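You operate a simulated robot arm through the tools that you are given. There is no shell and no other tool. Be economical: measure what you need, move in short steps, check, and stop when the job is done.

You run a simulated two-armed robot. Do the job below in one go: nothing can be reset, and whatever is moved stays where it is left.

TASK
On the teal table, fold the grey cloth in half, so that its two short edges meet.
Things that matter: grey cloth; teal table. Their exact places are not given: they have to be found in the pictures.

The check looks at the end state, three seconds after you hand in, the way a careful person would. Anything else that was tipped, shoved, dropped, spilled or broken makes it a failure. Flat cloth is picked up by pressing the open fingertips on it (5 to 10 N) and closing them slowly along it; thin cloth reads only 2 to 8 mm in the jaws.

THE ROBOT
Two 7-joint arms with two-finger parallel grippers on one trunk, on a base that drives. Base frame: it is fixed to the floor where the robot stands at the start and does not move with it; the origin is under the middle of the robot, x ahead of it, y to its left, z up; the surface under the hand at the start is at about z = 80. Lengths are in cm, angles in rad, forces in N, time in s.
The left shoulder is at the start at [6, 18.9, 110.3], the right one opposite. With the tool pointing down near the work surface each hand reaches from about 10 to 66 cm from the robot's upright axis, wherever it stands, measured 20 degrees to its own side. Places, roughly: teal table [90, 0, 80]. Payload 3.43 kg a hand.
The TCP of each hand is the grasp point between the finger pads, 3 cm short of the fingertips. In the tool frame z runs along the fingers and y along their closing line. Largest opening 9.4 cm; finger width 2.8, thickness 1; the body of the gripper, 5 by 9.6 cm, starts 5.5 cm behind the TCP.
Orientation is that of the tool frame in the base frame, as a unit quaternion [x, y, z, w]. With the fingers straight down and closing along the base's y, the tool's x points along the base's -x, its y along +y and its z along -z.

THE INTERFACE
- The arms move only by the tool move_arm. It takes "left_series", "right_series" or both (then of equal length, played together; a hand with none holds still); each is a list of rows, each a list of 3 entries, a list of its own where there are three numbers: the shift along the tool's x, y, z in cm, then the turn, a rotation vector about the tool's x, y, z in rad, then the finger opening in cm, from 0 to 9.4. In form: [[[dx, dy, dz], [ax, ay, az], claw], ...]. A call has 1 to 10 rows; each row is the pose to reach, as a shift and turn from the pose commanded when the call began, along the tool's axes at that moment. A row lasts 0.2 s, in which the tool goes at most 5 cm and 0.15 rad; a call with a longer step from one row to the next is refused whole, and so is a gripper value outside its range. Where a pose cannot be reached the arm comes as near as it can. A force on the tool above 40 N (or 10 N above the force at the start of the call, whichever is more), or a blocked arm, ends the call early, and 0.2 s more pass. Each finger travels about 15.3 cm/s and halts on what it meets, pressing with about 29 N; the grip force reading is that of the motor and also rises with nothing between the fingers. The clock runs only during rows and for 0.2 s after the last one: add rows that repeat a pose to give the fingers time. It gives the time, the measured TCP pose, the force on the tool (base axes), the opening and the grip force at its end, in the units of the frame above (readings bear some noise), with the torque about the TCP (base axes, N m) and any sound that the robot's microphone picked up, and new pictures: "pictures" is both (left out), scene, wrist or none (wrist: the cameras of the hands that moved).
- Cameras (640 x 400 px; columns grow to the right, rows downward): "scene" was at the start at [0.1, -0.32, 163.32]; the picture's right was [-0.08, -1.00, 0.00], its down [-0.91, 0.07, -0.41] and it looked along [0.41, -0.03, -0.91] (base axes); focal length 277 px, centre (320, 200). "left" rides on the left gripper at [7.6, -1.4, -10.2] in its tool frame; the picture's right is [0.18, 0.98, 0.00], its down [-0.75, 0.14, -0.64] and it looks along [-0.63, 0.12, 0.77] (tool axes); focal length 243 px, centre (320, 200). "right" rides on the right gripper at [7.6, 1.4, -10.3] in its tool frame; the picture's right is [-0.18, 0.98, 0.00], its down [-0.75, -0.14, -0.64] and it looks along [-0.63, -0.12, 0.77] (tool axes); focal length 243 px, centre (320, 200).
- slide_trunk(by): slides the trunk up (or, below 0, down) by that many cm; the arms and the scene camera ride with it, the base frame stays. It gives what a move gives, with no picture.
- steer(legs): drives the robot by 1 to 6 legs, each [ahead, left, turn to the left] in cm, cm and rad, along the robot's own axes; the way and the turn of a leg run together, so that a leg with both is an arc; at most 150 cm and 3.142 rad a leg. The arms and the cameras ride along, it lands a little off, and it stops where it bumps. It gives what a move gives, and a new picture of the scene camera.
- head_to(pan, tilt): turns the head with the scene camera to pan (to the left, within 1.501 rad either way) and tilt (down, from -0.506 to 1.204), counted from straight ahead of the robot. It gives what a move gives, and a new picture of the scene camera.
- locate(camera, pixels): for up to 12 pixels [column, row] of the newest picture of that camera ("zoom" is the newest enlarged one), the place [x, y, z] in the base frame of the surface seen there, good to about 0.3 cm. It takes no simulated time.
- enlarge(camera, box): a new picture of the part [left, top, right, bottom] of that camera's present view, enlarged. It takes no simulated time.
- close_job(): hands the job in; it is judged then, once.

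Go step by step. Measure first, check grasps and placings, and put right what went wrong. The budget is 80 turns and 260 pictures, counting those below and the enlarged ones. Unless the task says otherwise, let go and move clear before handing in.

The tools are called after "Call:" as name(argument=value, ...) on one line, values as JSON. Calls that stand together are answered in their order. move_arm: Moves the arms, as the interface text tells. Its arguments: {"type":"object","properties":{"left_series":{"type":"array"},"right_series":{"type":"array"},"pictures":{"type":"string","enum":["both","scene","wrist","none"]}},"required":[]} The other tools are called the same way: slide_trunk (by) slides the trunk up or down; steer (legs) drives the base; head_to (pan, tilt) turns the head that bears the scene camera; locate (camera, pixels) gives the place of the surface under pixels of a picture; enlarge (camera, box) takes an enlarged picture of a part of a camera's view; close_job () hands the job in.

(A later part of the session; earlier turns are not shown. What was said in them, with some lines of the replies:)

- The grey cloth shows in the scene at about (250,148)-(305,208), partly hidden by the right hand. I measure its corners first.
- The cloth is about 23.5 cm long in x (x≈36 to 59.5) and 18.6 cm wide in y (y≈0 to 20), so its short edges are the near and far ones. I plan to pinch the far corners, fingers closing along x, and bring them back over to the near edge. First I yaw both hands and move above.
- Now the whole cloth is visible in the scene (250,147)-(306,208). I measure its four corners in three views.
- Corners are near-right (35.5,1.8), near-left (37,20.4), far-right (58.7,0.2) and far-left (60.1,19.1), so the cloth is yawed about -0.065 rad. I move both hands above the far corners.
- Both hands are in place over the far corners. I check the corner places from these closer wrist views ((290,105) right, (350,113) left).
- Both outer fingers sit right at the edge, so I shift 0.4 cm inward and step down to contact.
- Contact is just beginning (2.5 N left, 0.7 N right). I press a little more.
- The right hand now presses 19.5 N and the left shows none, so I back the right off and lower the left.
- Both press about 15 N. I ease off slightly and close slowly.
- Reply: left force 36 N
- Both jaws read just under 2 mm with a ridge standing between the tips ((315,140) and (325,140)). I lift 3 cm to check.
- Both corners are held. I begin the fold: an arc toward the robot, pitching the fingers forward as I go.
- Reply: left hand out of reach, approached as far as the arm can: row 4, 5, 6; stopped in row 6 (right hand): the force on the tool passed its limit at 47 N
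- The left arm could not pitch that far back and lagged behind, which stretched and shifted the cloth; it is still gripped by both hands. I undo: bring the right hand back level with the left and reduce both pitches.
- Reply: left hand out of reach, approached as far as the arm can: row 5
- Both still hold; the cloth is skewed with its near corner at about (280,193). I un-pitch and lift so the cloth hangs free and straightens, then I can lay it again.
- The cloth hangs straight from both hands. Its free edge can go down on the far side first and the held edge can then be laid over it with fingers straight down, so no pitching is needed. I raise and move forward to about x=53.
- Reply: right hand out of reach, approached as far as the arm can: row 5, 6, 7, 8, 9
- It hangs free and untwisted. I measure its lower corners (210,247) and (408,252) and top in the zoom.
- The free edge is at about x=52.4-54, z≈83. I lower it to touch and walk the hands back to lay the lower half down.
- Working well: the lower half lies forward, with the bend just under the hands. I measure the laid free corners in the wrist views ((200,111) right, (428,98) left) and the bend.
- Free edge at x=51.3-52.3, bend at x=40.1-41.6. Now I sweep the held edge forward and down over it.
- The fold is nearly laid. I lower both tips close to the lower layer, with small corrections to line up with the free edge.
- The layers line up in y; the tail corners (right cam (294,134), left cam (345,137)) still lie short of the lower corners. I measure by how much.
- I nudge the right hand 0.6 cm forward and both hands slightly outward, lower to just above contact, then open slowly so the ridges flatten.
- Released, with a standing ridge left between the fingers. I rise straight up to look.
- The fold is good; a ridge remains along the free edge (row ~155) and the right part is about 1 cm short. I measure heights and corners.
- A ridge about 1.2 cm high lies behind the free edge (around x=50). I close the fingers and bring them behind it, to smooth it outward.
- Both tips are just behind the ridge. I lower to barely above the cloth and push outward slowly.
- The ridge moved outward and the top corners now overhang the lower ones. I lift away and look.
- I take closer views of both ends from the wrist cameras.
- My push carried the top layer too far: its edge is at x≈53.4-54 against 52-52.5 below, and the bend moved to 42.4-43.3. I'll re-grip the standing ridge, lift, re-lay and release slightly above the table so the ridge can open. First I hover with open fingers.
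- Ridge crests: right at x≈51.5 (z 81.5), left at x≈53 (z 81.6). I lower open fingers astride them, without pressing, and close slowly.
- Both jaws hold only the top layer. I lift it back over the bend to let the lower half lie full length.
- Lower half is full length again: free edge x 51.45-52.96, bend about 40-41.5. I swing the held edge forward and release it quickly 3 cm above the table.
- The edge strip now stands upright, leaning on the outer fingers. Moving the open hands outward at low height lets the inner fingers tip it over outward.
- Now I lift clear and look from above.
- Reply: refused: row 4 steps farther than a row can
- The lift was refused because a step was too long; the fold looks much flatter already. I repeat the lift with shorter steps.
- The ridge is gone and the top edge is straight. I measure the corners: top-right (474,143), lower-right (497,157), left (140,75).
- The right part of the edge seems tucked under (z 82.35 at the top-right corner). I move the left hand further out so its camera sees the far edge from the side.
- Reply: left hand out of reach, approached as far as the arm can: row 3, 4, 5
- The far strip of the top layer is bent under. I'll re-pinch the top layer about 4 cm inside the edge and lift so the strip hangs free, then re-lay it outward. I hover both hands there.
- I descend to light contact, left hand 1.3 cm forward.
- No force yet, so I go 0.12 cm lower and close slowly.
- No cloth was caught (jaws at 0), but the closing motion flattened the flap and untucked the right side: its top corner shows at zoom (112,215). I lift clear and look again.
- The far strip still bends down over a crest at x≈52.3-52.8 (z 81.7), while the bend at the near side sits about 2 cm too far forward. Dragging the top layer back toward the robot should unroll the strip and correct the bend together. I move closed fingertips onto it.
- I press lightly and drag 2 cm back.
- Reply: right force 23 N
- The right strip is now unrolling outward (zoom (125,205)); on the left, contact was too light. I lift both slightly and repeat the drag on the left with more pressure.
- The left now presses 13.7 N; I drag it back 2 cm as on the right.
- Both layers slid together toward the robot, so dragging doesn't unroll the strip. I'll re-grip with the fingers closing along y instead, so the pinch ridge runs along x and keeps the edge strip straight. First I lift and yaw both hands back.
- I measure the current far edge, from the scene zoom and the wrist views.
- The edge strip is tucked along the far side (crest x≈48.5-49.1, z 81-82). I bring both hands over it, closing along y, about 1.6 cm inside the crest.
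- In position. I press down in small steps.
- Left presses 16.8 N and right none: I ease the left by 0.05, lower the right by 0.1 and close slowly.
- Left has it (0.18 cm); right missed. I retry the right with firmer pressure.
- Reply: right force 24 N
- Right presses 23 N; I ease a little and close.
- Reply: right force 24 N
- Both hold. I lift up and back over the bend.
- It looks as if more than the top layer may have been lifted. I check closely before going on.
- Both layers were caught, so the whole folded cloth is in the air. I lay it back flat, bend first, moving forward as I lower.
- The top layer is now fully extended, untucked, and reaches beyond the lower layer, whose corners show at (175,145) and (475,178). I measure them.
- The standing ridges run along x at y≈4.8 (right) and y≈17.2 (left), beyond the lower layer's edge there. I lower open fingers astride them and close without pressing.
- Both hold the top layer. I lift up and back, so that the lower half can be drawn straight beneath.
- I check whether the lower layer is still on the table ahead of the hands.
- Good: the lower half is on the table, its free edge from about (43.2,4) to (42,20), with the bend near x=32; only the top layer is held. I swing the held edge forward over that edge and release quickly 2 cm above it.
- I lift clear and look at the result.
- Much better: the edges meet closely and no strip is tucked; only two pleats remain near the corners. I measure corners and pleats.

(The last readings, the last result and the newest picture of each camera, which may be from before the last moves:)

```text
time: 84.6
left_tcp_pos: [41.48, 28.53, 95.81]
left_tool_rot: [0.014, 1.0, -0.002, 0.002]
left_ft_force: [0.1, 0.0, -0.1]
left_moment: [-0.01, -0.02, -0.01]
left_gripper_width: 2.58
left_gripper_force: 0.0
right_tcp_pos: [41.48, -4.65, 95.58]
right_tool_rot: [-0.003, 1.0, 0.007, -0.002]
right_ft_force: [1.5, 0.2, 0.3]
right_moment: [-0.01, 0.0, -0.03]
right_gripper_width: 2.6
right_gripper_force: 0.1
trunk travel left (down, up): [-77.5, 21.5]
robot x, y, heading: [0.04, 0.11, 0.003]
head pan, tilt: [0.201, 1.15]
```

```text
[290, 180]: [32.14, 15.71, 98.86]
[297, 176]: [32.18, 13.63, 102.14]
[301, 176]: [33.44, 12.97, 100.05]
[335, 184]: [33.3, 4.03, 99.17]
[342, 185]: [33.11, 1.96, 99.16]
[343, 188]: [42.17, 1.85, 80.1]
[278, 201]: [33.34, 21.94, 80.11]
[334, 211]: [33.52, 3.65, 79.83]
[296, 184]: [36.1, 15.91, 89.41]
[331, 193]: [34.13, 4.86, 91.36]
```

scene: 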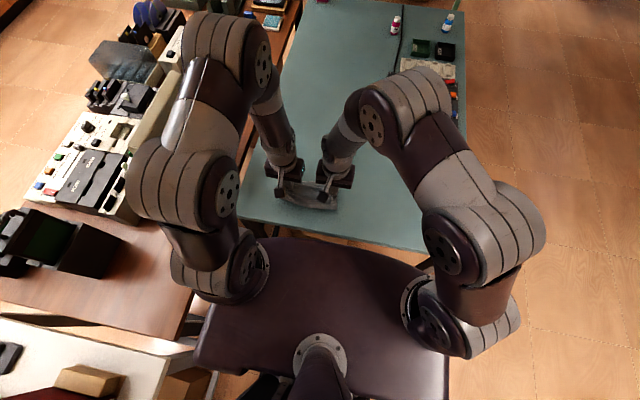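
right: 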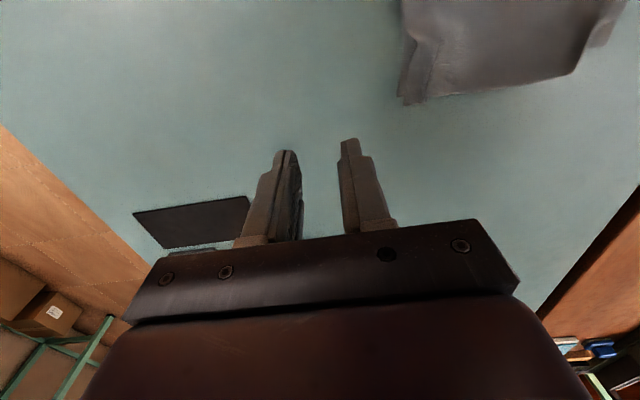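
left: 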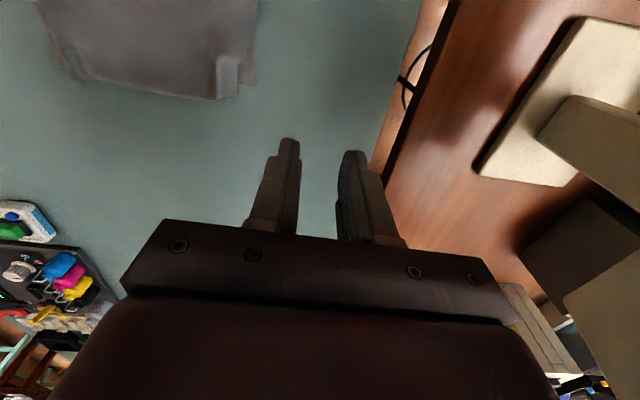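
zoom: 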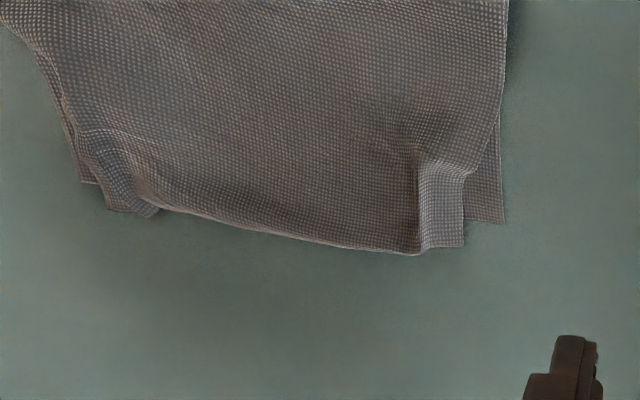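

Top corners are at L (43.0,19.9), R (43.8,4.1) and lower ones at L (41.6,22.0), R (42.85,3.3). I smooth the left pleat (crest y≈18.5) outward first, with the left hand only.

Call:
move_arm(left_series=[[[0, -4, 0], [0, 0, 0], 0], [[-0.1, -8, 0], [0, 0, 0], 0], [[-0.2, -12.3, 2], [0, 0, 0], 0], [[-0.2, -12.5, 6], [0, 0, 0], 0], [[-0.2, -12.5, 10], [0, 0, 0], 0], [[-0.2, -12.5, 11.8], [0, 0, 0], 0], [[-0.2, -12.5, 12.2], [0, 0, 0], 0], [[-0.2, -12.5, 12.2], [0, 0, 0], 0]], pictures="none")

Call:
move_arm(left_series=[[[0, 0.5, 0.08], [0, 0, 0], 0], [[0, 1, 0.08], [0, 0, 0], 0], [[0, 1.5, 0.08], [0, 0, 0], 0], [[0, 2, 0.08], [0, 0, 0], 0], [[0, 2.5, 0.08], [0, 0, 0], 0], [[0, 2.5, 0.08], [0, 0, 0], 0]], pictures="wrist")

Call:
enlarge(camera="left", box=[180, 0, 480, 200])

```text
time: 86.4
left_tcp_pos: [41.55, 16.17, 83.74]
left_tool_rot: [0.013, 1.0, -0.002, 0.003]
left_ft_force: [-0.1, 1.2, 0.9]
left_moment: [0.0, -0.04, 0.0]
left_gripper_width: 0.0
left_gripper_force: 29.6
right_tcp_pos: [41.51, -4.83, 95.45]
right_tool_rot: [-0.004, 1.0, 0.007, -0.002]
right_ft_force: [0.6, -0.4, 0.8]
right_moment: [0.01, -0.01, 0.01]
right_gripper_width: 2.6
right_gripper_force: 0.0
trunk travel left (down, up): [-77.5, 21.5]
robot x, y, heading: [0.04, 0.21, -0.003]
head pan, tilt: [0.201, 1.15]
```

```text
time: 87.8
left_tcp_pos: [41.72, 18.59, 83.44]
left_tool_rot: [0.014, 1.0, -0.001, 0.001]
left_ft_force: [0.4, -0.2, 0.0]
left_moment: [0.0, 0.0, 0.01]
left_gripper_width: 0.0
left_gripper_force: 29.1
right_tcp_pos: [41.37, -4.72, 95.56]
right_tool_rot: [-0.003, 1.0, 0.007, -0.002]
right_ft_force: [1.3, -0.1, 0.4]
right_moment: [0.0, 0.01, -0.02]
right_gripper_width: 2.61
right_gripper_force: 0.1
trunk travel left (down, up): [-77.5, 21.5]
robot x, y, heading: [0.51, 0.0, 0.004]
head pan, tilt: [0.201, 1.15]
```

left: 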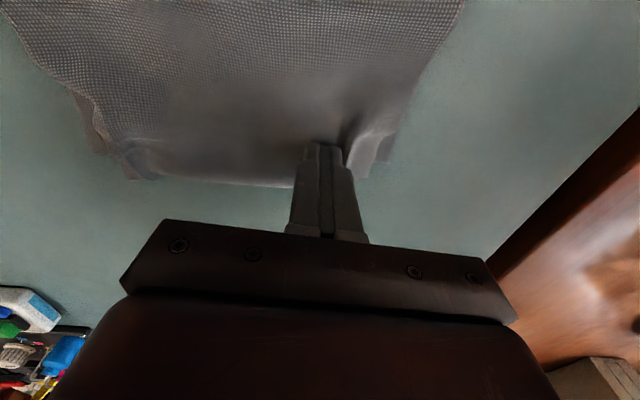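

```text
2.00 times, centred on (330, 100) of left
```

zoom: 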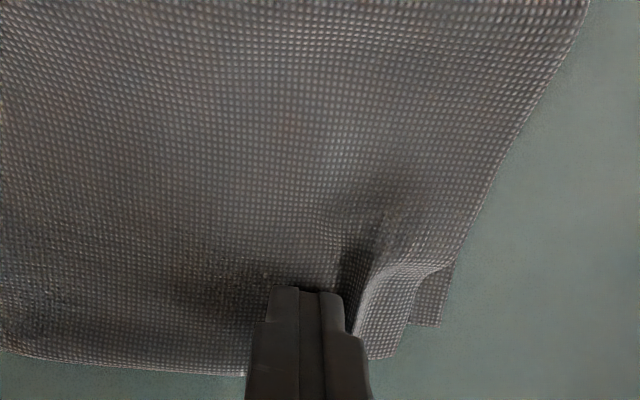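

Progress: the corner moved outward and is now close to the lower one (zoom (400,355) vs (440,325)). I push 1.2 cm more and lift.

Call:
move_arm(left_series=[[[0, 0.4, 0], [0, 0, 0], 0], [[0, 0.8, 0], [0, 0, 0], 0], [[0, 1.2, 0], [0, 0, 0], 0], [[0, 1.2, 0], [0, 0, 0], 0], [[0, 1.0, -2], [0, 0, 0], 0], [[0, 1.0, -5], [0, 0, 0], 0], [[0, 5, -8], [0, 0, 0], 0], [[0, 9, -10], [0, 0, 0], 0], [[0, 9.5, -12], [0, 0, 0], 0]], pictures="wrist")

Call:
enlarge(camera="left", box=[20, 0, 320, 150])

Call:
enlarge(camera="scene", box=[270, 155, 370, 225])

```text
time: 89.8
left_tcp_pos: [41.67, 28.14, 95.81]
left_tool_rot: [0.013, 1.0, -0.003, 0.002]
left_ft_force: [-0.1, -0.9, 0.3]
left_moment: [0.01, -0.01, -0.01]
left_gripper_width: 0.01
left_gripper_force: 29.1
right_tcp_pos: [41.41, -4.73, 95.57]
right_tool_rot: [-0.003, 1.0, 0.008, -0.002]
right_ft_force: [-0.6, 0.3, 0.6]
right_moment: [0.06, 0.02, 0.02]
right_gripper_width: 2.62
right_gripper_force: 0.1
trunk travel left (down, up): [-77.5, 21.5]
robot x, y, heading: [0.13, -0.41, -0.004]
head pan, tilt: [0.201, 1.15]
```

left: 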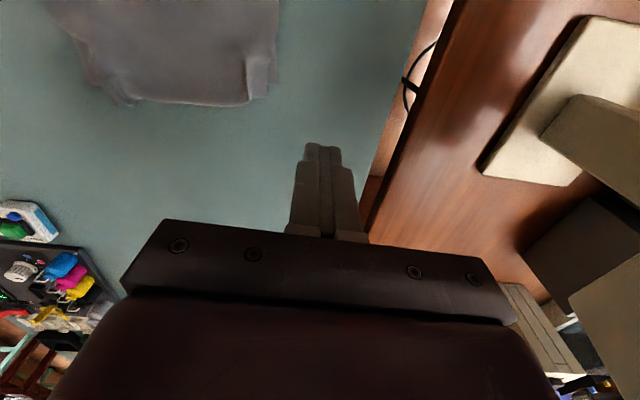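

```text
2.13 times, centred on (170, 75) of left
```

zoom: 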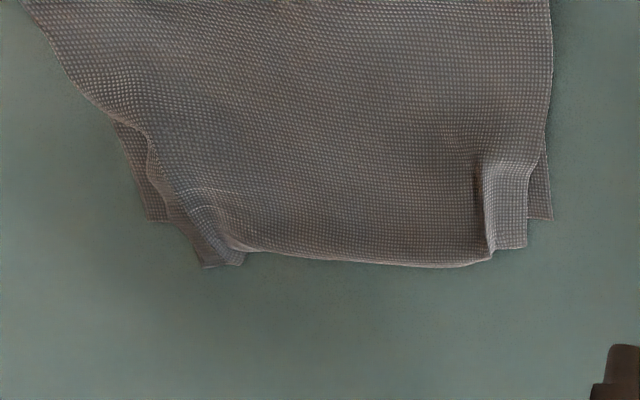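

```text
5.71 times, centred on (320, 190) of scene
```

zoom: 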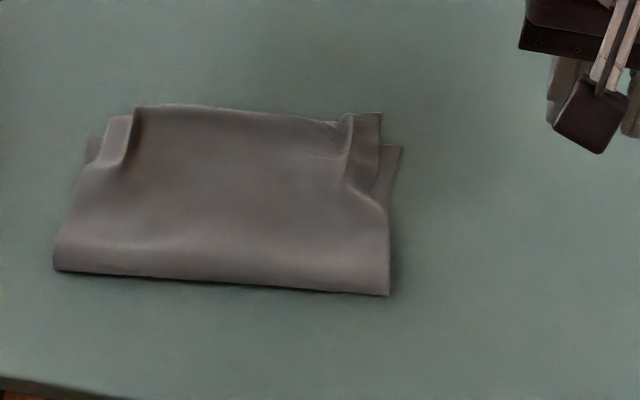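

The left pleat shrank, but the cloth also slid a little as a whole. I measure again; next I'll pin the cloth with one hand while the other smooths.

Call:
locate(camera="zoom", pixels=[[112, 120], [136, 112], [92, 142], [88, 155], [128, 160], [240, 110], [345, 118], [378, 115], [398, 150], [60, 265], [386, 290], [350, 180]])

Call:
locate(camera="left", pixels=[[266, 95], [277, 82], [246, 97], [245, 65], [118, 104], [96, 82], [128, 100]])

```text
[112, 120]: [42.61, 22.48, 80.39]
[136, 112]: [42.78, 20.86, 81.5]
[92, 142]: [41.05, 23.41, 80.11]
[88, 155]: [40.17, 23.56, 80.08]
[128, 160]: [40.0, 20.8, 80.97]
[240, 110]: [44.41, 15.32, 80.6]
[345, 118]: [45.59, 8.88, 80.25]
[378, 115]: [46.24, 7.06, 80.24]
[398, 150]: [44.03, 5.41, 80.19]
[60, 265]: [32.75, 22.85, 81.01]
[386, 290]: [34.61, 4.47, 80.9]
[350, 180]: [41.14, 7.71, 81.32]
```

```text
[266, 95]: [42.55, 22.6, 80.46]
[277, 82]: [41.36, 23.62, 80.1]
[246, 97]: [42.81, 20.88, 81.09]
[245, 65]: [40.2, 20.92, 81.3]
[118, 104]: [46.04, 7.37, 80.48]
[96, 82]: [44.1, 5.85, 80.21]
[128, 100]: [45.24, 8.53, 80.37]
```

The layers' edges differ by 1.4-2.2 cm in depth and 1.1-1.6 cm in width. I'll re-grip only the crests of the pleats (so they pull open), re-lay with the bend drawn farther back, and release. I look for the right crest.

Call:
enlarge(camera="right", box=[380, 0, 640, 150])

Call:
locate(camera="zoom", pixels=[[50, 150], [80, 150], [110, 150], [140, 150], [170, 150], [80, 110], [110, 110], [140, 110], [170, 110], [60, 190], [90, 190], [120, 190]])

```text
2.46 times, centred on (510, 75) of right
```

zoom: 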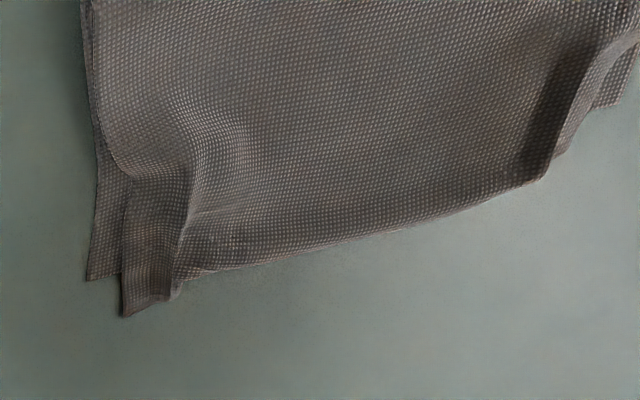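

```text
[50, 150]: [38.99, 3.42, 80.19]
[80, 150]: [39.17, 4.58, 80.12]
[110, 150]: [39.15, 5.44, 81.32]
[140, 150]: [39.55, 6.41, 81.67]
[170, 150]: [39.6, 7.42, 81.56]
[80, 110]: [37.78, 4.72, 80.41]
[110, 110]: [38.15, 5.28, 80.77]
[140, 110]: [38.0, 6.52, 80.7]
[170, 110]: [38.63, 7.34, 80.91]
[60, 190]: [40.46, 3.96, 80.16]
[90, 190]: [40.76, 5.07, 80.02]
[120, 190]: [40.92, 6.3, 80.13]
```

I bring both hands astride the pleat crests, L (41.9,20.9) and R (44.2,8.4), turned to match the cloth, with tips only half a centimetre below the crests.

Call:
move_arm(left_series=[[[-0.1, -2, 0], [0, 0, -0.06], 2.6], [[-0.3, -5, 1], [0, 0, -0.12], 2.6], [[-0.44, -7.25, 4], [0, 0, -0.18], 2.6], [[-0.44, -7.25, 7.5], [0, 0, -0.18], 2.6], [[-0.44, -7.25, 9], [0, 0, -0.18], 2.6], [[-0.44, -7.25, 9.5], [0, 0, -0.18], 2.6], [[-0.44, -7.25, 9.5], [0, 0, -0.18], 2.6]], right_series=[[[-1, 4, 0], [0, 0, -0.05], 2.6], [[-2, 8, 0], [0, 0, -0.1], 2.6], [[-2.9, 12, 2], [0, 0, -0.147], 2.6], [[-2.9, 13.1, 5], [0, 0, -0.147], 2.6], [[-2.9, 13.1, 8], [0, 0, -0.147], 2.6], [[-2.9, 13.1, 9.2], [0, 0, -0.147], 2.6], [[-2.9, 13.1, 9.2], [0, 0, -0.147], 2.6]], pictures="wrist")

Call:
enlarge(camera="right", box=[220, 40, 420, 240])

Call:
enlarge(camera="left", box=[220, 40, 420, 240])

```text
time: 91.4
left_tcp_pos: [41.94, 20.62, 86.15]
left_tool_rot: [-0.077, 0.997, -0.002, 0.002]
left_ft_force: [0.2, -0.8, 0.7]
left_moment: [-0.01, 0.02, 0.02]
left_gripper_width: 2.6
left_gripper_force: 0.1
right_tcp_pos: [44.63, 8.65, 86.57]
right_tool_rot: [-0.077, 0.997, 0.007, -0.001]
right_ft_force: [-0.4, 0.8, 0.6]
right_moment: [-0.04, -0.04, 0.01]
right_gripper_width: 2.62
right_gripper_force: 0.1
trunk travel left (down, up): [-77.5, 21.5]
robot x, y, heading: [-0.1, -0.28, -0.004]
head pan, tilt: [0.201, 1.15]
```

right: 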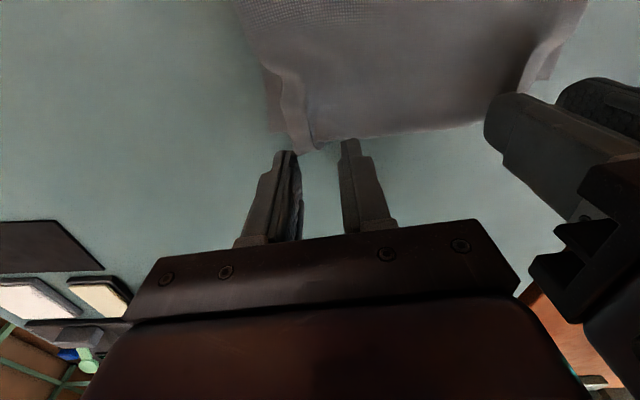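
left: 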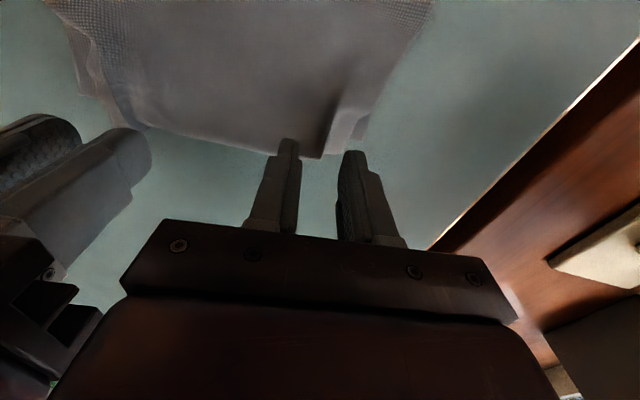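

```text
2.00 times, centred on (320, 140) of right
```

zoom: 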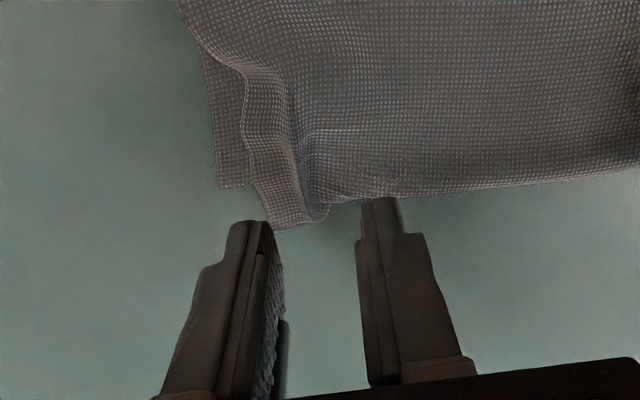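

```text
2.00 times, centred on (320, 140) of left
```

zoom: 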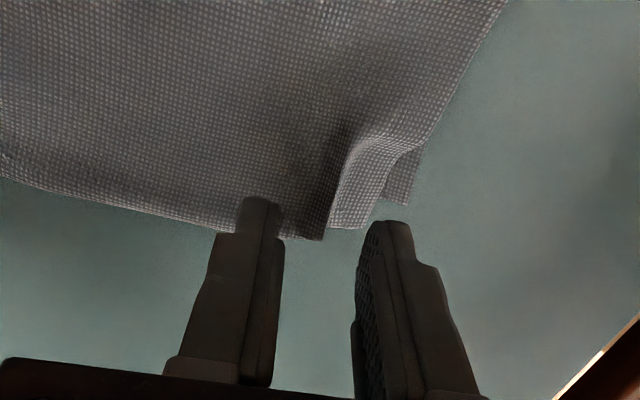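

Call:
locate(camera="right", pixels=[[288, 110], [295, 115], [300, 125], [306, 130], [310, 140], [303, 146], [294, 100], [318, 135]])

Call:
locate(camera="left", pixels=[[318, 155], [325, 140], [330, 130], [335, 120], [338, 145], [345, 145], [315, 140]])

```text
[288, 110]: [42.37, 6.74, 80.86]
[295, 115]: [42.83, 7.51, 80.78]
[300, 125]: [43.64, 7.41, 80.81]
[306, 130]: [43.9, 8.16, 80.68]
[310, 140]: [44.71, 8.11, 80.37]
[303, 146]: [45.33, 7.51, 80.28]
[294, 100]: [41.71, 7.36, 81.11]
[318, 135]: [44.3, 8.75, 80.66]
```

```text
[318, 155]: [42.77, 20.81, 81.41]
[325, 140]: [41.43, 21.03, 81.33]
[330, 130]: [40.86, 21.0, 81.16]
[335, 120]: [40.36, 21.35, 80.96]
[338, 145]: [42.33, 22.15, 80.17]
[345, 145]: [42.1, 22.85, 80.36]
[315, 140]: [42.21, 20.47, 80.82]
```

Left crest stands at z≈81.4; the right pleat is low (z≈80.8) near (43.7,7.9). I adjust, lower and close.

Call:
move_arm(left_series=[[[0, 0.3, 1], [0, 0, 0], 2.6], [[0, 0.3, 2], [0, 0, 0], 2.6], [[0, 0.3, 2.4], [0, 0, 0], 2.6], [[0, 0.3, 2.4], [0, 0, 0], 2.0], [[0, 0.3, 2.4], [0, 0, 0], 1.4], [[0, 0.3, 2.4], [0, 0, 0], 0.9], [[0, 0.3, 2.4], [0, 0, 0], 0.4], [[0, 0.3, 2.4], [0, 0, 0], 0], [[0, 0.3, 2.4], [0, 0, 0], 0]], right_series=[[[0.5, -0.3, 1], [0, 0, 0], 2.6], [[1.03, -0.6, 2], [0, 0, 0], 2.6], [[1.03, -0.6, 3.1], [0, 0, 0], 2.6], [[1.03, -0.6, 3.2], [0, 0, 0], 2.0], [[1.03, -0.6, 3.2], [0, 0, 0], 1.4], [[1.03, -0.6, 3.2], [0, 0, 0], 0.9], [[1.03, -0.6, 3.2], [0, 0, 0], 0.4], [[1.03, -0.6, 3.2], [0, 0, 0], 0], [[1.03, -0.6, 3.2], [0, 0, 0], 0]], pictures="wrist")

```text
time: 93.4
left_tcp_pos: [42.07, 20.91, 83.66]
left_tool_rot: [-0.076, 0.997, -0.003, 0.002]
left_ft_force: [1.5, -4.8, 0.0]
left_moment: [-0.15, -0.04, 0.02]
left_gripper_width: 0.17
left_gripper_force: 29.1
right_tcp_pos: [43.54, 8.12, 83.41]
right_tool_rot: [-0.078, 0.997, 0.007, -0.002]
right_ft_force: [-0.5, 4.4, -0.4]
right_moment: [0.15, 0.0, 0.0]
right_gripper_width: 0.17
right_gripper_force: 29.1
trunk travel left (down, up): [-77.5, 21.5]
robot x, y, heading: [0.16, -0.32, 0.0]
head pan, tilt: [0.201, 1.15]
```

right: 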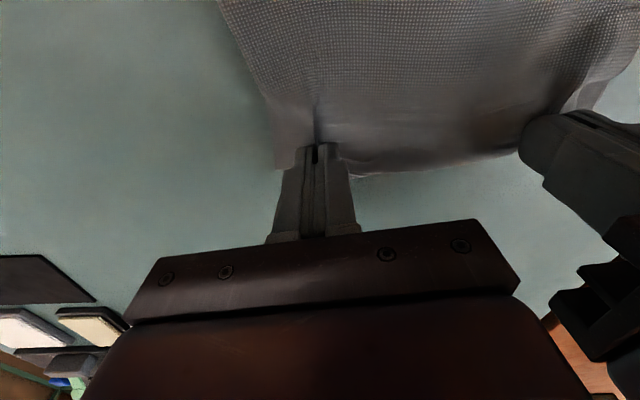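
left: 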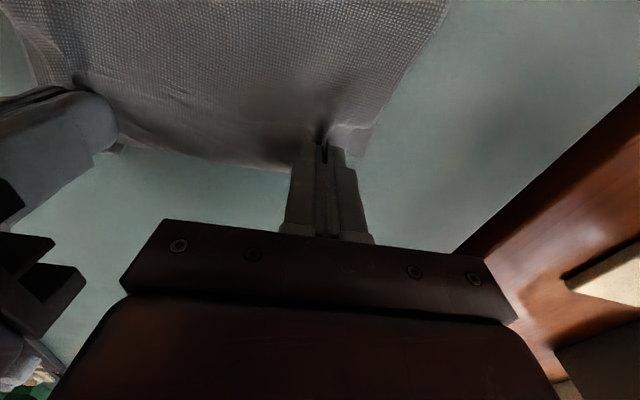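

Both jaws hold (0.17 cm). The cleanest layout came from hanging the cloth free first, so I lift it fully off the table again and re-lay it.

Call:
move_arm(left_series=[[[0, -0.1, -2], [0, 0, 0], 0], [[0, -0.2, -4.5], [0, 0, 0], 0], [[-0.6, -0.5, -7], [0, 0, 0.03], 0], [[-1.4, -0.9, -9.5], [0, 0, 0.06], 0], [[-2.4, -1.3, -12], [0, 0, 0.09], 0], [[-3.4, -1.7, -14.5], [0, 0, 0.12], 0], [[-4.6, -2.1, -17], [0, 0, 0.153], 0], [[-5.6, -2.6, -19.5], [0, 0, 0.153], 0], [[-6.6, -3.05, -22], [0, 0, 0.153], 0], [[-6.6, -3.05, -22.5], [0, 0, 0.153], 0]], right_series=[[[0, -0.1, -2], [0, 0, 0], 0], [[0, -0.2, -4.3], [0, 0, 0], 0], [[-0.4, -0.5, -6.6], [0, 0, 0.03], 0], [[-1, -0.9, -9], [0, 0, 0.06], 0], [[-1.8, -1.2, -11.3], [0, 0, 0.09], 0], [[-2.6, -1.6, -13.6], [0, 0, 0.12], 0], [[-3.5, -2, -16], [0, 0, 0.153], 0], [[-4.3, -2.4, -18.3], [0, 0, 0.153], 0], [[-5.1, -2.8, -20.6], [0, 0, 0.153], 0], [[-5.1, -2.8, -21.1], [0, 0, 0.153], 0]])

Call:
enlarge(camera="scene", box=[260, 110, 380, 200])

```text
time: 95.6
left_tcp_pos: [49.05, 19.17, 106.08]
left_tool_rot: [0.0, 1.0, -0.001, 0.002]
left_ft_force: [-0.5, -22.2, -2.7]
left_moment: [-0.71, 0.0, 0.11]
left_gripper_width: 0.18
left_gripper_force: 29.1
right_tcp_pos: [48.85, 5.84, 104.42]
right_tool_rot: [0.0, 1.0, 0.007, -0.003]
right_ft_force: [1.3, 22.2, 3.6]
right_moment: [0.73, 0.01, -0.12]
right_gripper_width: 0.17
right_gripper_force: 28.7
trunk travel left (down, up): [-77.5, 21.5]
robot x, y, heading: [0.17, 0.02, -0.002]
head pan, tilt: [0.201, 1.15]
```

scene: 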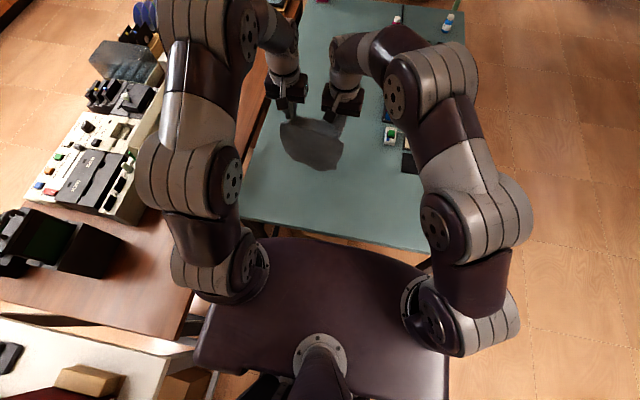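
right: 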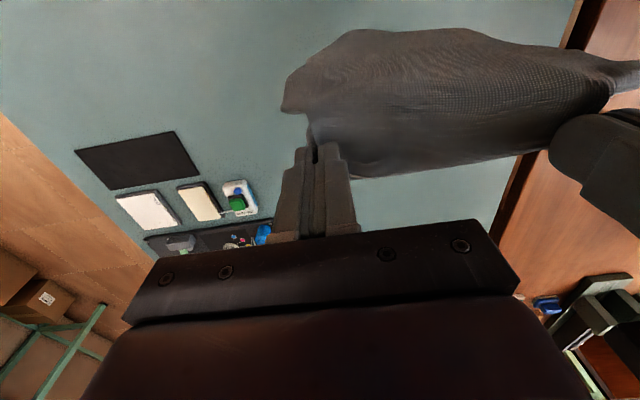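
left: 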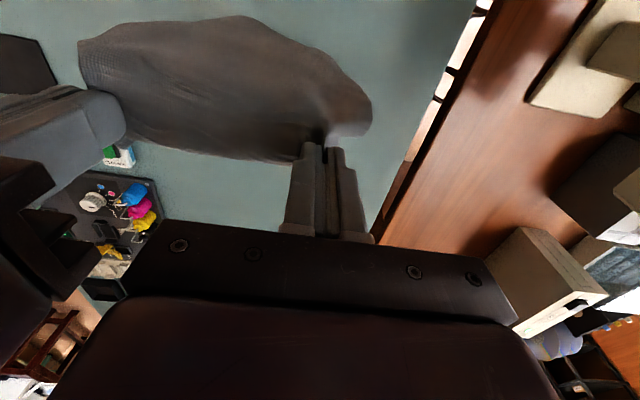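

```text
4.44 times, centred on (320, 155) of scene
```

zoom: 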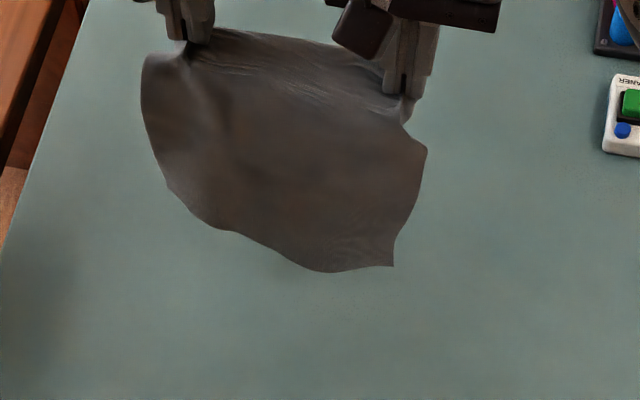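

The hands are pulling the cloth tight (22 N). I bring them 0.8 cm closer, and look again.

Call:
move_arm(left_series=[[[0, -0.2, 0], [0, 0, 0], 0], [[0, -0.4, 0], [0, 0, 0], 0], [[0, -0.4, 0], [0, 0, 0], 0], [[0, -0.4, 0], [0, 0, 0], 0], [[0, -0.4, 0], [0, 0, 0], 0]], right_series=[[[0, 0.2, 0], [0, 0, 0], 0], [[0, 0.4, 0], [0, 0, 0], 0], [[0, 0.4, 0], [0, 0, 0], 0], [[0, 0.4, 0], [0, 0, 0], 0], [[0, 0.4, 0], [0, 0, 0], 0]], pictures="none")

Call:
enlarge(camera="scene", box=[270, 110, 360, 180])

Call:
locate(camera="zoom", pixels=[[150, 60], [160, 150], [170, 215], [240, 260], [330, 310], [420, 300], [450, 150], [300, 150], [200, 60], [400, 60]])

```text
time: 96.8
left_tcp_pos: [48.81, 18.84, 106.0]
left_tool_rot: [0.001, 1.0, -0.001, 0.002]
left_ft_force: [1.2, -1.2, -0.7]
left_moment: [-0.03, -0.02, 0.02]
left_gripper_width: 0.14
left_gripper_force: 29.1
right_tcp_pos: [48.85, 6.14, 104.32]
right_tool_rot: [0.0, 1.0, 0.008, -0.002]
right_ft_force: [-1.1, 2.2, -0.8]
right_moment: [0.07, 0.0, 0.0]
right_gripper_width: 0.19
right_gripper_force: 29.0
trunk travel left (down, up): [-77.5, 21.5]
robot x, y, heading: [0.02, -0.08, 0.002]
head pan, tilt: [0.201, 1.15]
```

```text
5.71 times, centred on (315, 145) of scene
```

zoom: 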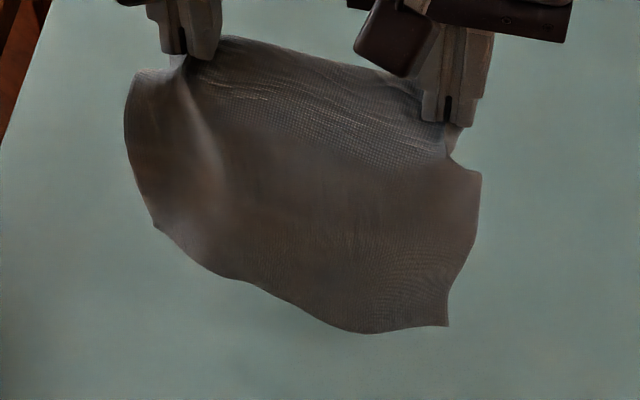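

```text
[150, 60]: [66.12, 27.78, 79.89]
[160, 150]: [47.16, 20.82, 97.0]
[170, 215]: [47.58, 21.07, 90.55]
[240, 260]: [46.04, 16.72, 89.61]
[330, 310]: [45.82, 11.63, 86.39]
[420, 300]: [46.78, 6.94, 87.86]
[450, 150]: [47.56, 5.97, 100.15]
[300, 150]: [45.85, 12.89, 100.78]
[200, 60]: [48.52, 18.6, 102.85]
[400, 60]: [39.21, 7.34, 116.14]
```

The hanging bottom is too high on the left (z≈90), as if the left jaw also holds the lower layer. I inspect from the wrist cameras.

Call:
move_arm(left_series=[[[0, 0, 0], [0, 0, 0], 0]], right_series=[[[0, 0, 0], [0, 0, 0], 0]], pictures="wrist")

Call:
enlarge(camera="left", box=[60, 0, 400, 220])

Call:
enlarge(camera="right", box=[270, 0, 640, 220])

```text
time: 97.2
left_tcp_pos: [48.82, 18.75, 106.18]
left_tool_rot: [0.0, 1.0, -0.002, 0.001]
left_ft_force: [0.0, -1.0, -0.8]
left_moment: [-0.04, 0.01, 0.03]
left_gripper_width: 0.16
left_gripper_force: 29.0
right_tcp_pos: [48.82, 6.15, 104.44]
right_tool_rot: [0.0, 1.0, 0.007, -0.001]
right_ft_force: [0.9, 1.9, 0.4]
right_moment: [0.05, 0.02, 0.01]
right_gripper_width: 0.18
right_gripper_force: 29.2
trunk travel left (down, up): [-77.5, 21.5]
robot x, y, heading: [0.4, 0.03, 0.001]
head pan, tilt: [0.201, 1.15]
```

right: 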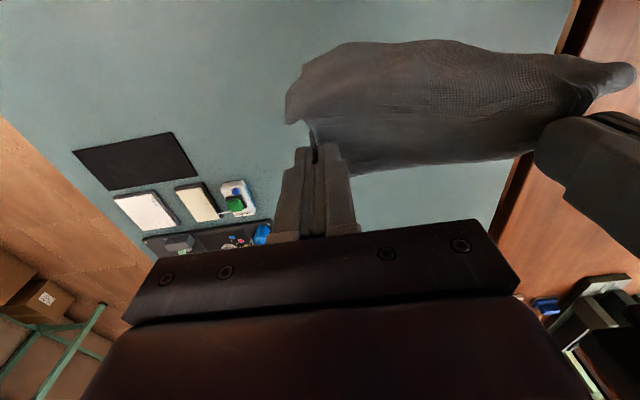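
left: 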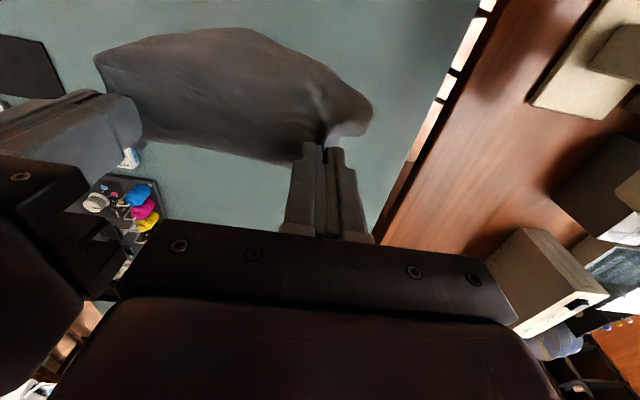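

```text
1.82 times, centred on (230, 110) of left
```

zoom: 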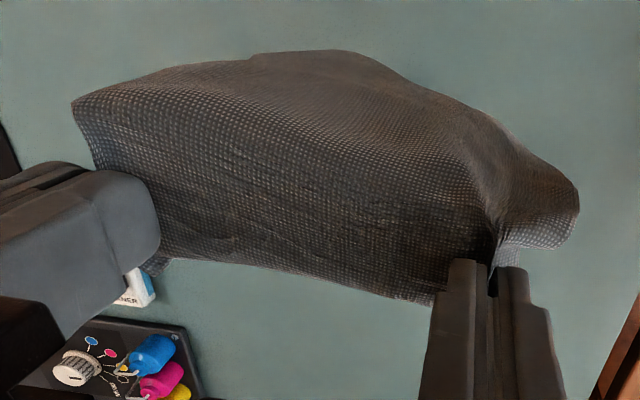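

```text
1.73 times, centred on (455, 110) of right
5 turns are left
```

zoom: 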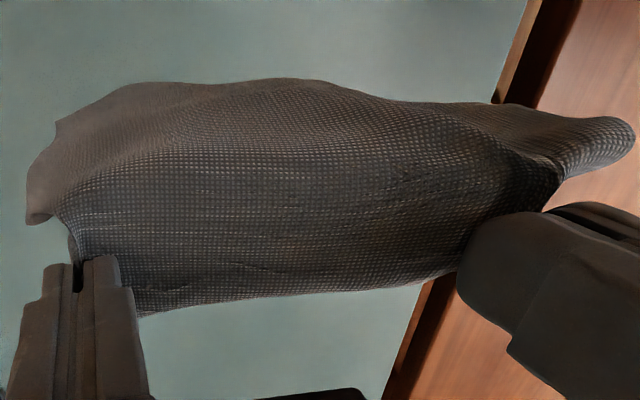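

Only five turns are left, so I lay it now: lower until the hanging corner touches, then walk both hands back so the lower half lies out ahead of them.

Call:
move_arm(left_series=[[[0, 0, 2.5], [0, 0, 0], 0], [[0, 0, 5], [0, 0, 0], 0], [[0.5, 0, 6.2], [0, 0, 0], 0], [[2, 0, 6.8], [0, 0, 0], 0], [[3.8, 0, 7.6], [0, 0, 0], 0], [[5.6, 0, 8.8], [0, 0, 0], 0], [[7.4, 0, 10.2], [0, 0, 0], 0], [[9.2, 0, 11.8], [0, 0, 0], 0], [[10.8, 0, 12.8], [0, 0, 0], 0], [[11.8, 0, 13.2], [0, 0, 0], 0]], right_series=[[[0, 0, 2.5], [0, 0, 0], 0], [[0, 0, 5], [0, 0, 0], 0], [[0.5, 0, 6.2], [0, 0, 0], 0], [[2, 0, 6.8], [0, 0, 0], 0], [[3.8, 0, 7.6], [0, 0, 0], 0], [[5.6, 0, 8.8], [0, 0, 0], 0], [[7.4, 0, 10.2], [0, 0, 0], 0], [[9.2, 0, 11.8], [0, 0, 0], 0], [[10.8, 0, 12.8], [0, 0, 0], 0], [[11.8, 0, 13.2], [0, 0, 0], 0]])

```text
time: 99.4
left_tcp_pos: [37.06, 18.71, 92.88]
left_tool_rot: [0.001, 1.0, -0.002, 0.002]
left_ft_force: [-0.2, 0.5, 0.7]
left_moment: [-0.02, -0.01, 0.0]
left_gripper_width: 0.16
left_gripper_force: 29.5
right_tcp_pos: [36.98, 6.48, 91.29]
right_tool_rot: [-0.001, 1.0, 0.007, -0.002]
right_ft_force: [0.2, -0.3, -0.4]
right_moment: [0.0, -0.03, 0.04]
right_gripper_width: 0.17
right_gripper_force: 29.0
trunk travel left (down, up): [-77.5, 21.5]
robot x, y, heading: [-0.16, 0.2, 0.003]
head pan, tilt: [0.201, 1.15]
4 turns are left
```

scene: 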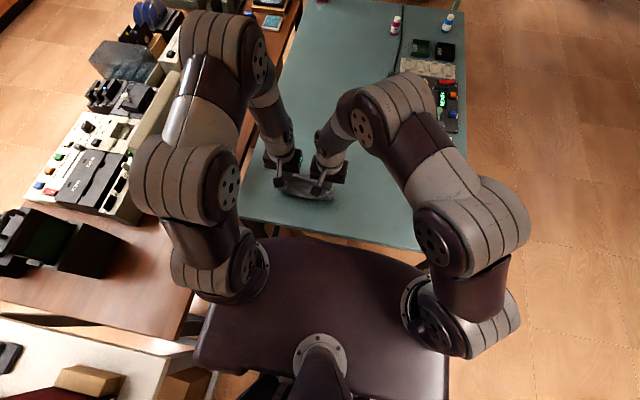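
right: 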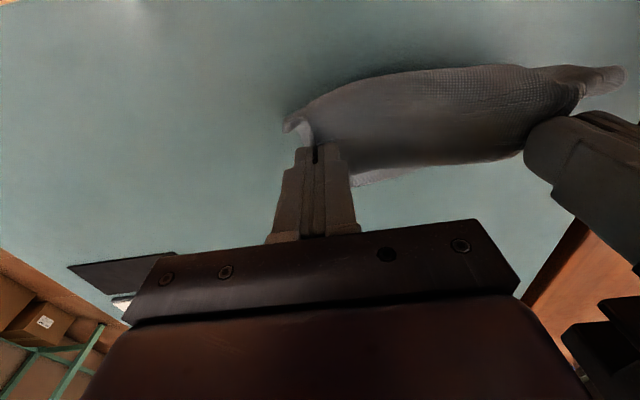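
left: 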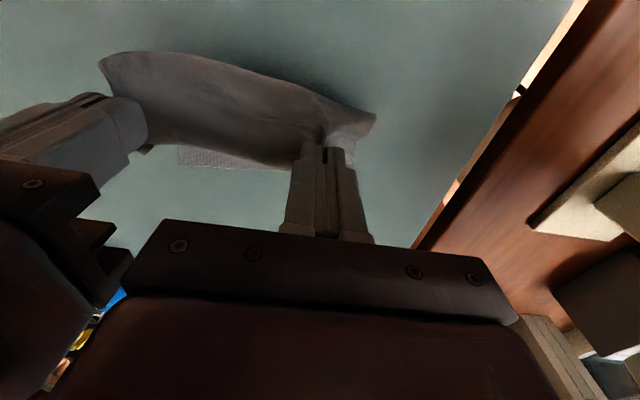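

The lower half lies out ahead again (left view (180,165), about x≈45.5). I swing the held edge over it, release just above and rise, all in one call.

Call:
move_arm(left_series=[[[-1.2, 0.4, 0.3], [0, 0, 0], 0], [[-2.5, 0.8, 1.1], [0, 0, 0], 0], [[-3.8, 1.2, 2.5], [0, 0, 0], 0], [[-5, 1.3, 4.4], [0, 0, 0], 0], [[-5.8, 1.3, 6.4], [0, 0, 0], 0], [[-6.1, 1.3, 8.2], [0, 0, 0], 0], [[-6.1, 1.3, 8.2], [0, 0, 0], 0], [[-6.1, 1.3, 8.2], [0, 0, 0], 2.8], [[-6.1, 1.3, 5], [0, 0, 0], 2.8], [[-6.1, 1.3, 0.5], [0, 0, 0], 2.8]], right_series=[[[-1.1, 0.3, 0.2], [0, 0, 0], 0], [[-2.3, 0.6, 0.8], [0, 0, 0], 0], [[-3.5, 0.9, 2], [0, 0, 0], 0], [[-4.6, 1.0, 3.6], [0, 0, 0], 0], [[-5.4, 1.0, 5.3], [0, 0, 0], 0], [[-5.7, 1.0, 6.9], [0, 0, 0], 0], [[-5.7, 1.0, 6.9], [0, 0, 0], 0], [[-5.7, 1.0, 6.9], [0, 0, 0], 2.8], [[-5.7, 1.0, 3.6], [0, 0, 0], 2.8], [[-5.7, 1.0, -0.9], [0, 0, 0], 2.8]])

```text
time: 101.6
left_tcp_pos: [42.74, 19.98, 92.61]
left_tool_rot: [0.001, 1.0, -0.002, 0.003]
left_ft_force: [1.3, 0.0, 0.2]
left_moment: [0.03, -0.01, 0.01]
left_gripper_width: 2.79
left_gripper_force: 0.1
right_tcp_pos: [42.68, 7.33, 92.34]
right_tool_rot: [0.0, 1.0, 0.007, -0.001]
right_ft_force: [-0.6, -0.7, -0.6]
right_moment: [0.03, 0.02, -0.01]
right_gripper_width: 2.82
right_gripper_force: 0.0
trunk travel left (down, up): [-77.5, 21.5]
robot x, y, heading: [-0.01, 0.35, 0.003]
head pan, tilt: [0.201, 1.15]
3 turns are left
```

scene: 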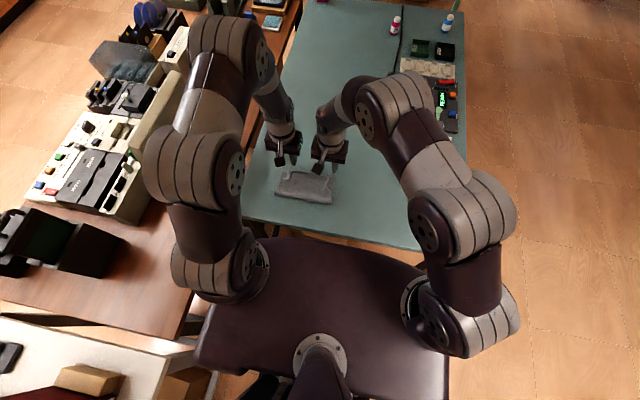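
right: 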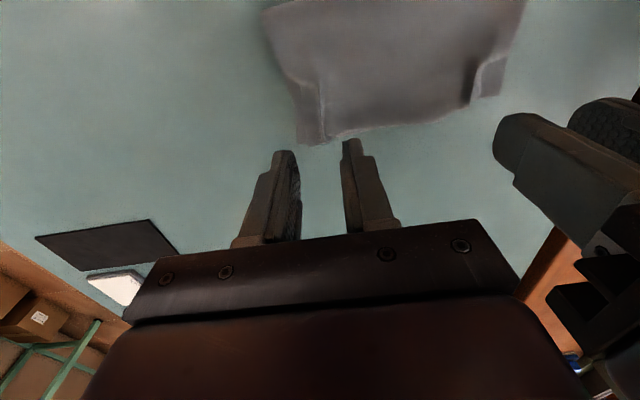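
left: 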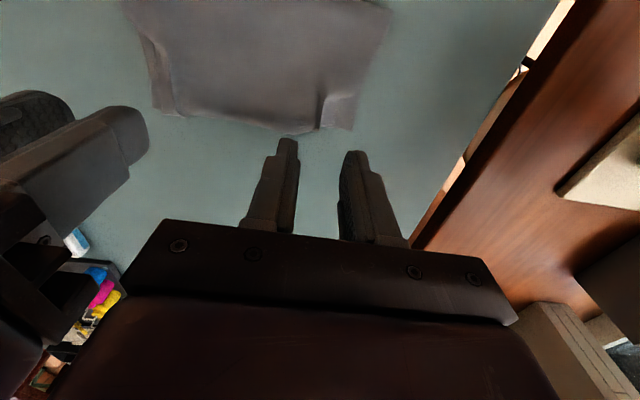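

The top edge now lies over the lower edge, with no lower strip showing at the corners (left view (350,128), right view (300,140)) and only slight pleats. I move the hands clear.

Call:
move_arm(left_series=[[[0, 1, -2], [0, 0, 0], 2.8], [[0, 4, -4], [0, 0, 0], 2.8], [[0, 7, -4], [0, 0, 0], 2.8], [[0, 8, -4], [0, 0, 0], 2.8]], right_series=[[[0, -1, -2], [0, 0, 0], 2.8], [[0, -4, -4], [0, 0, 0], 2.8], [[0, -8, -4], [0, 0, 0], 2.8], [[0, -12, -4], [0, 0, 0], 2.8]])

```text
time: 102.6
left_tcp_pos: [42.91, 27.83, 96.61]
left_tool_rot: [0.001, 1.0, -0.001, 0.003]
left_ft_force: [-0.2, -0.2, 0.2]
left_moment: [-0.03, 0.01, 0.0]
left_gripper_width: 2.78
left_gripper_force: 0.0
right_tcp_pos: [42.63, -5.13, 96.02]
right_tool_rot: [0.0, 1.0, 0.007, -0.001]
right_ft_force: [-1.2, 0.0, -0.4]
right_moment: [0.02, -0.01, -0.02]
right_gripper_width: 2.8
right_gripper_force: 0.0
trunk travel left (down, up): [-77.5, 21.5]
robot x, y, heading: [-0.01, -0.21, -0.003]
head pan, tilt: [0.201, 1.15]
2 turns are left
```

scene: 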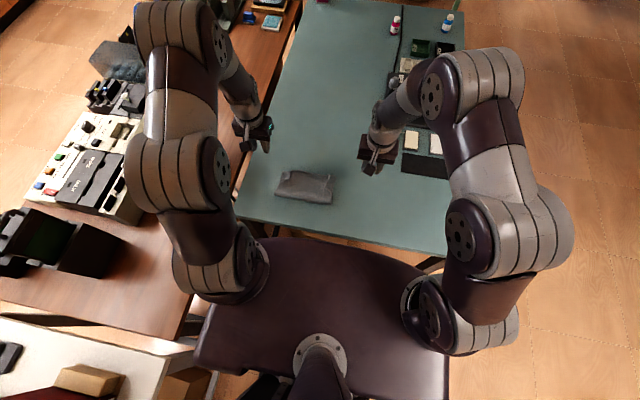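
right: 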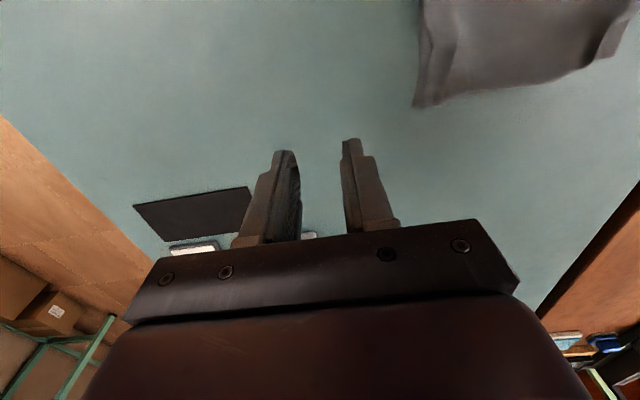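
left: 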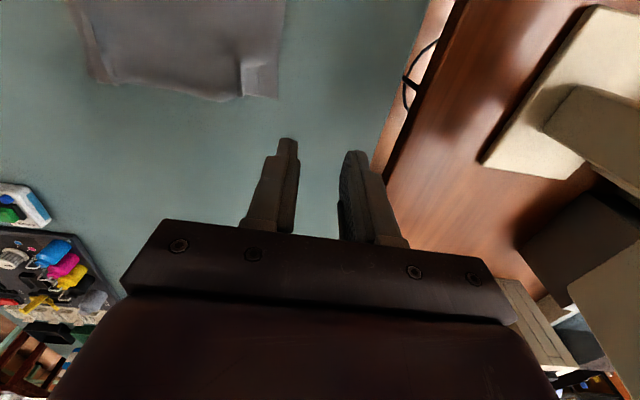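

The cloth lies folded in half on the teal table, short edges together as far as these views show, with two slight pleats at the corners; both hands are clear and nothing else was touched, so I hand in.

Call:
close_job()

```text
The job is handed in.
```

I folded the grey cloth in half on the teal table and handed it in. In the last pictures its two short edges lie together, but I didn't measure the final alignment because the turns were nearly used up.

- **Pleats:** two small pleats remain near the corners of the top layer, where the grippers held it.
- **Position:** the cloth ended up roughly 6 cm closer to the robot than where it started, because I had to lift and re-lay it several times.
- **Surroundings:** both hands are empty and clear of the cloth, and I saw no sign that anything else was touched.
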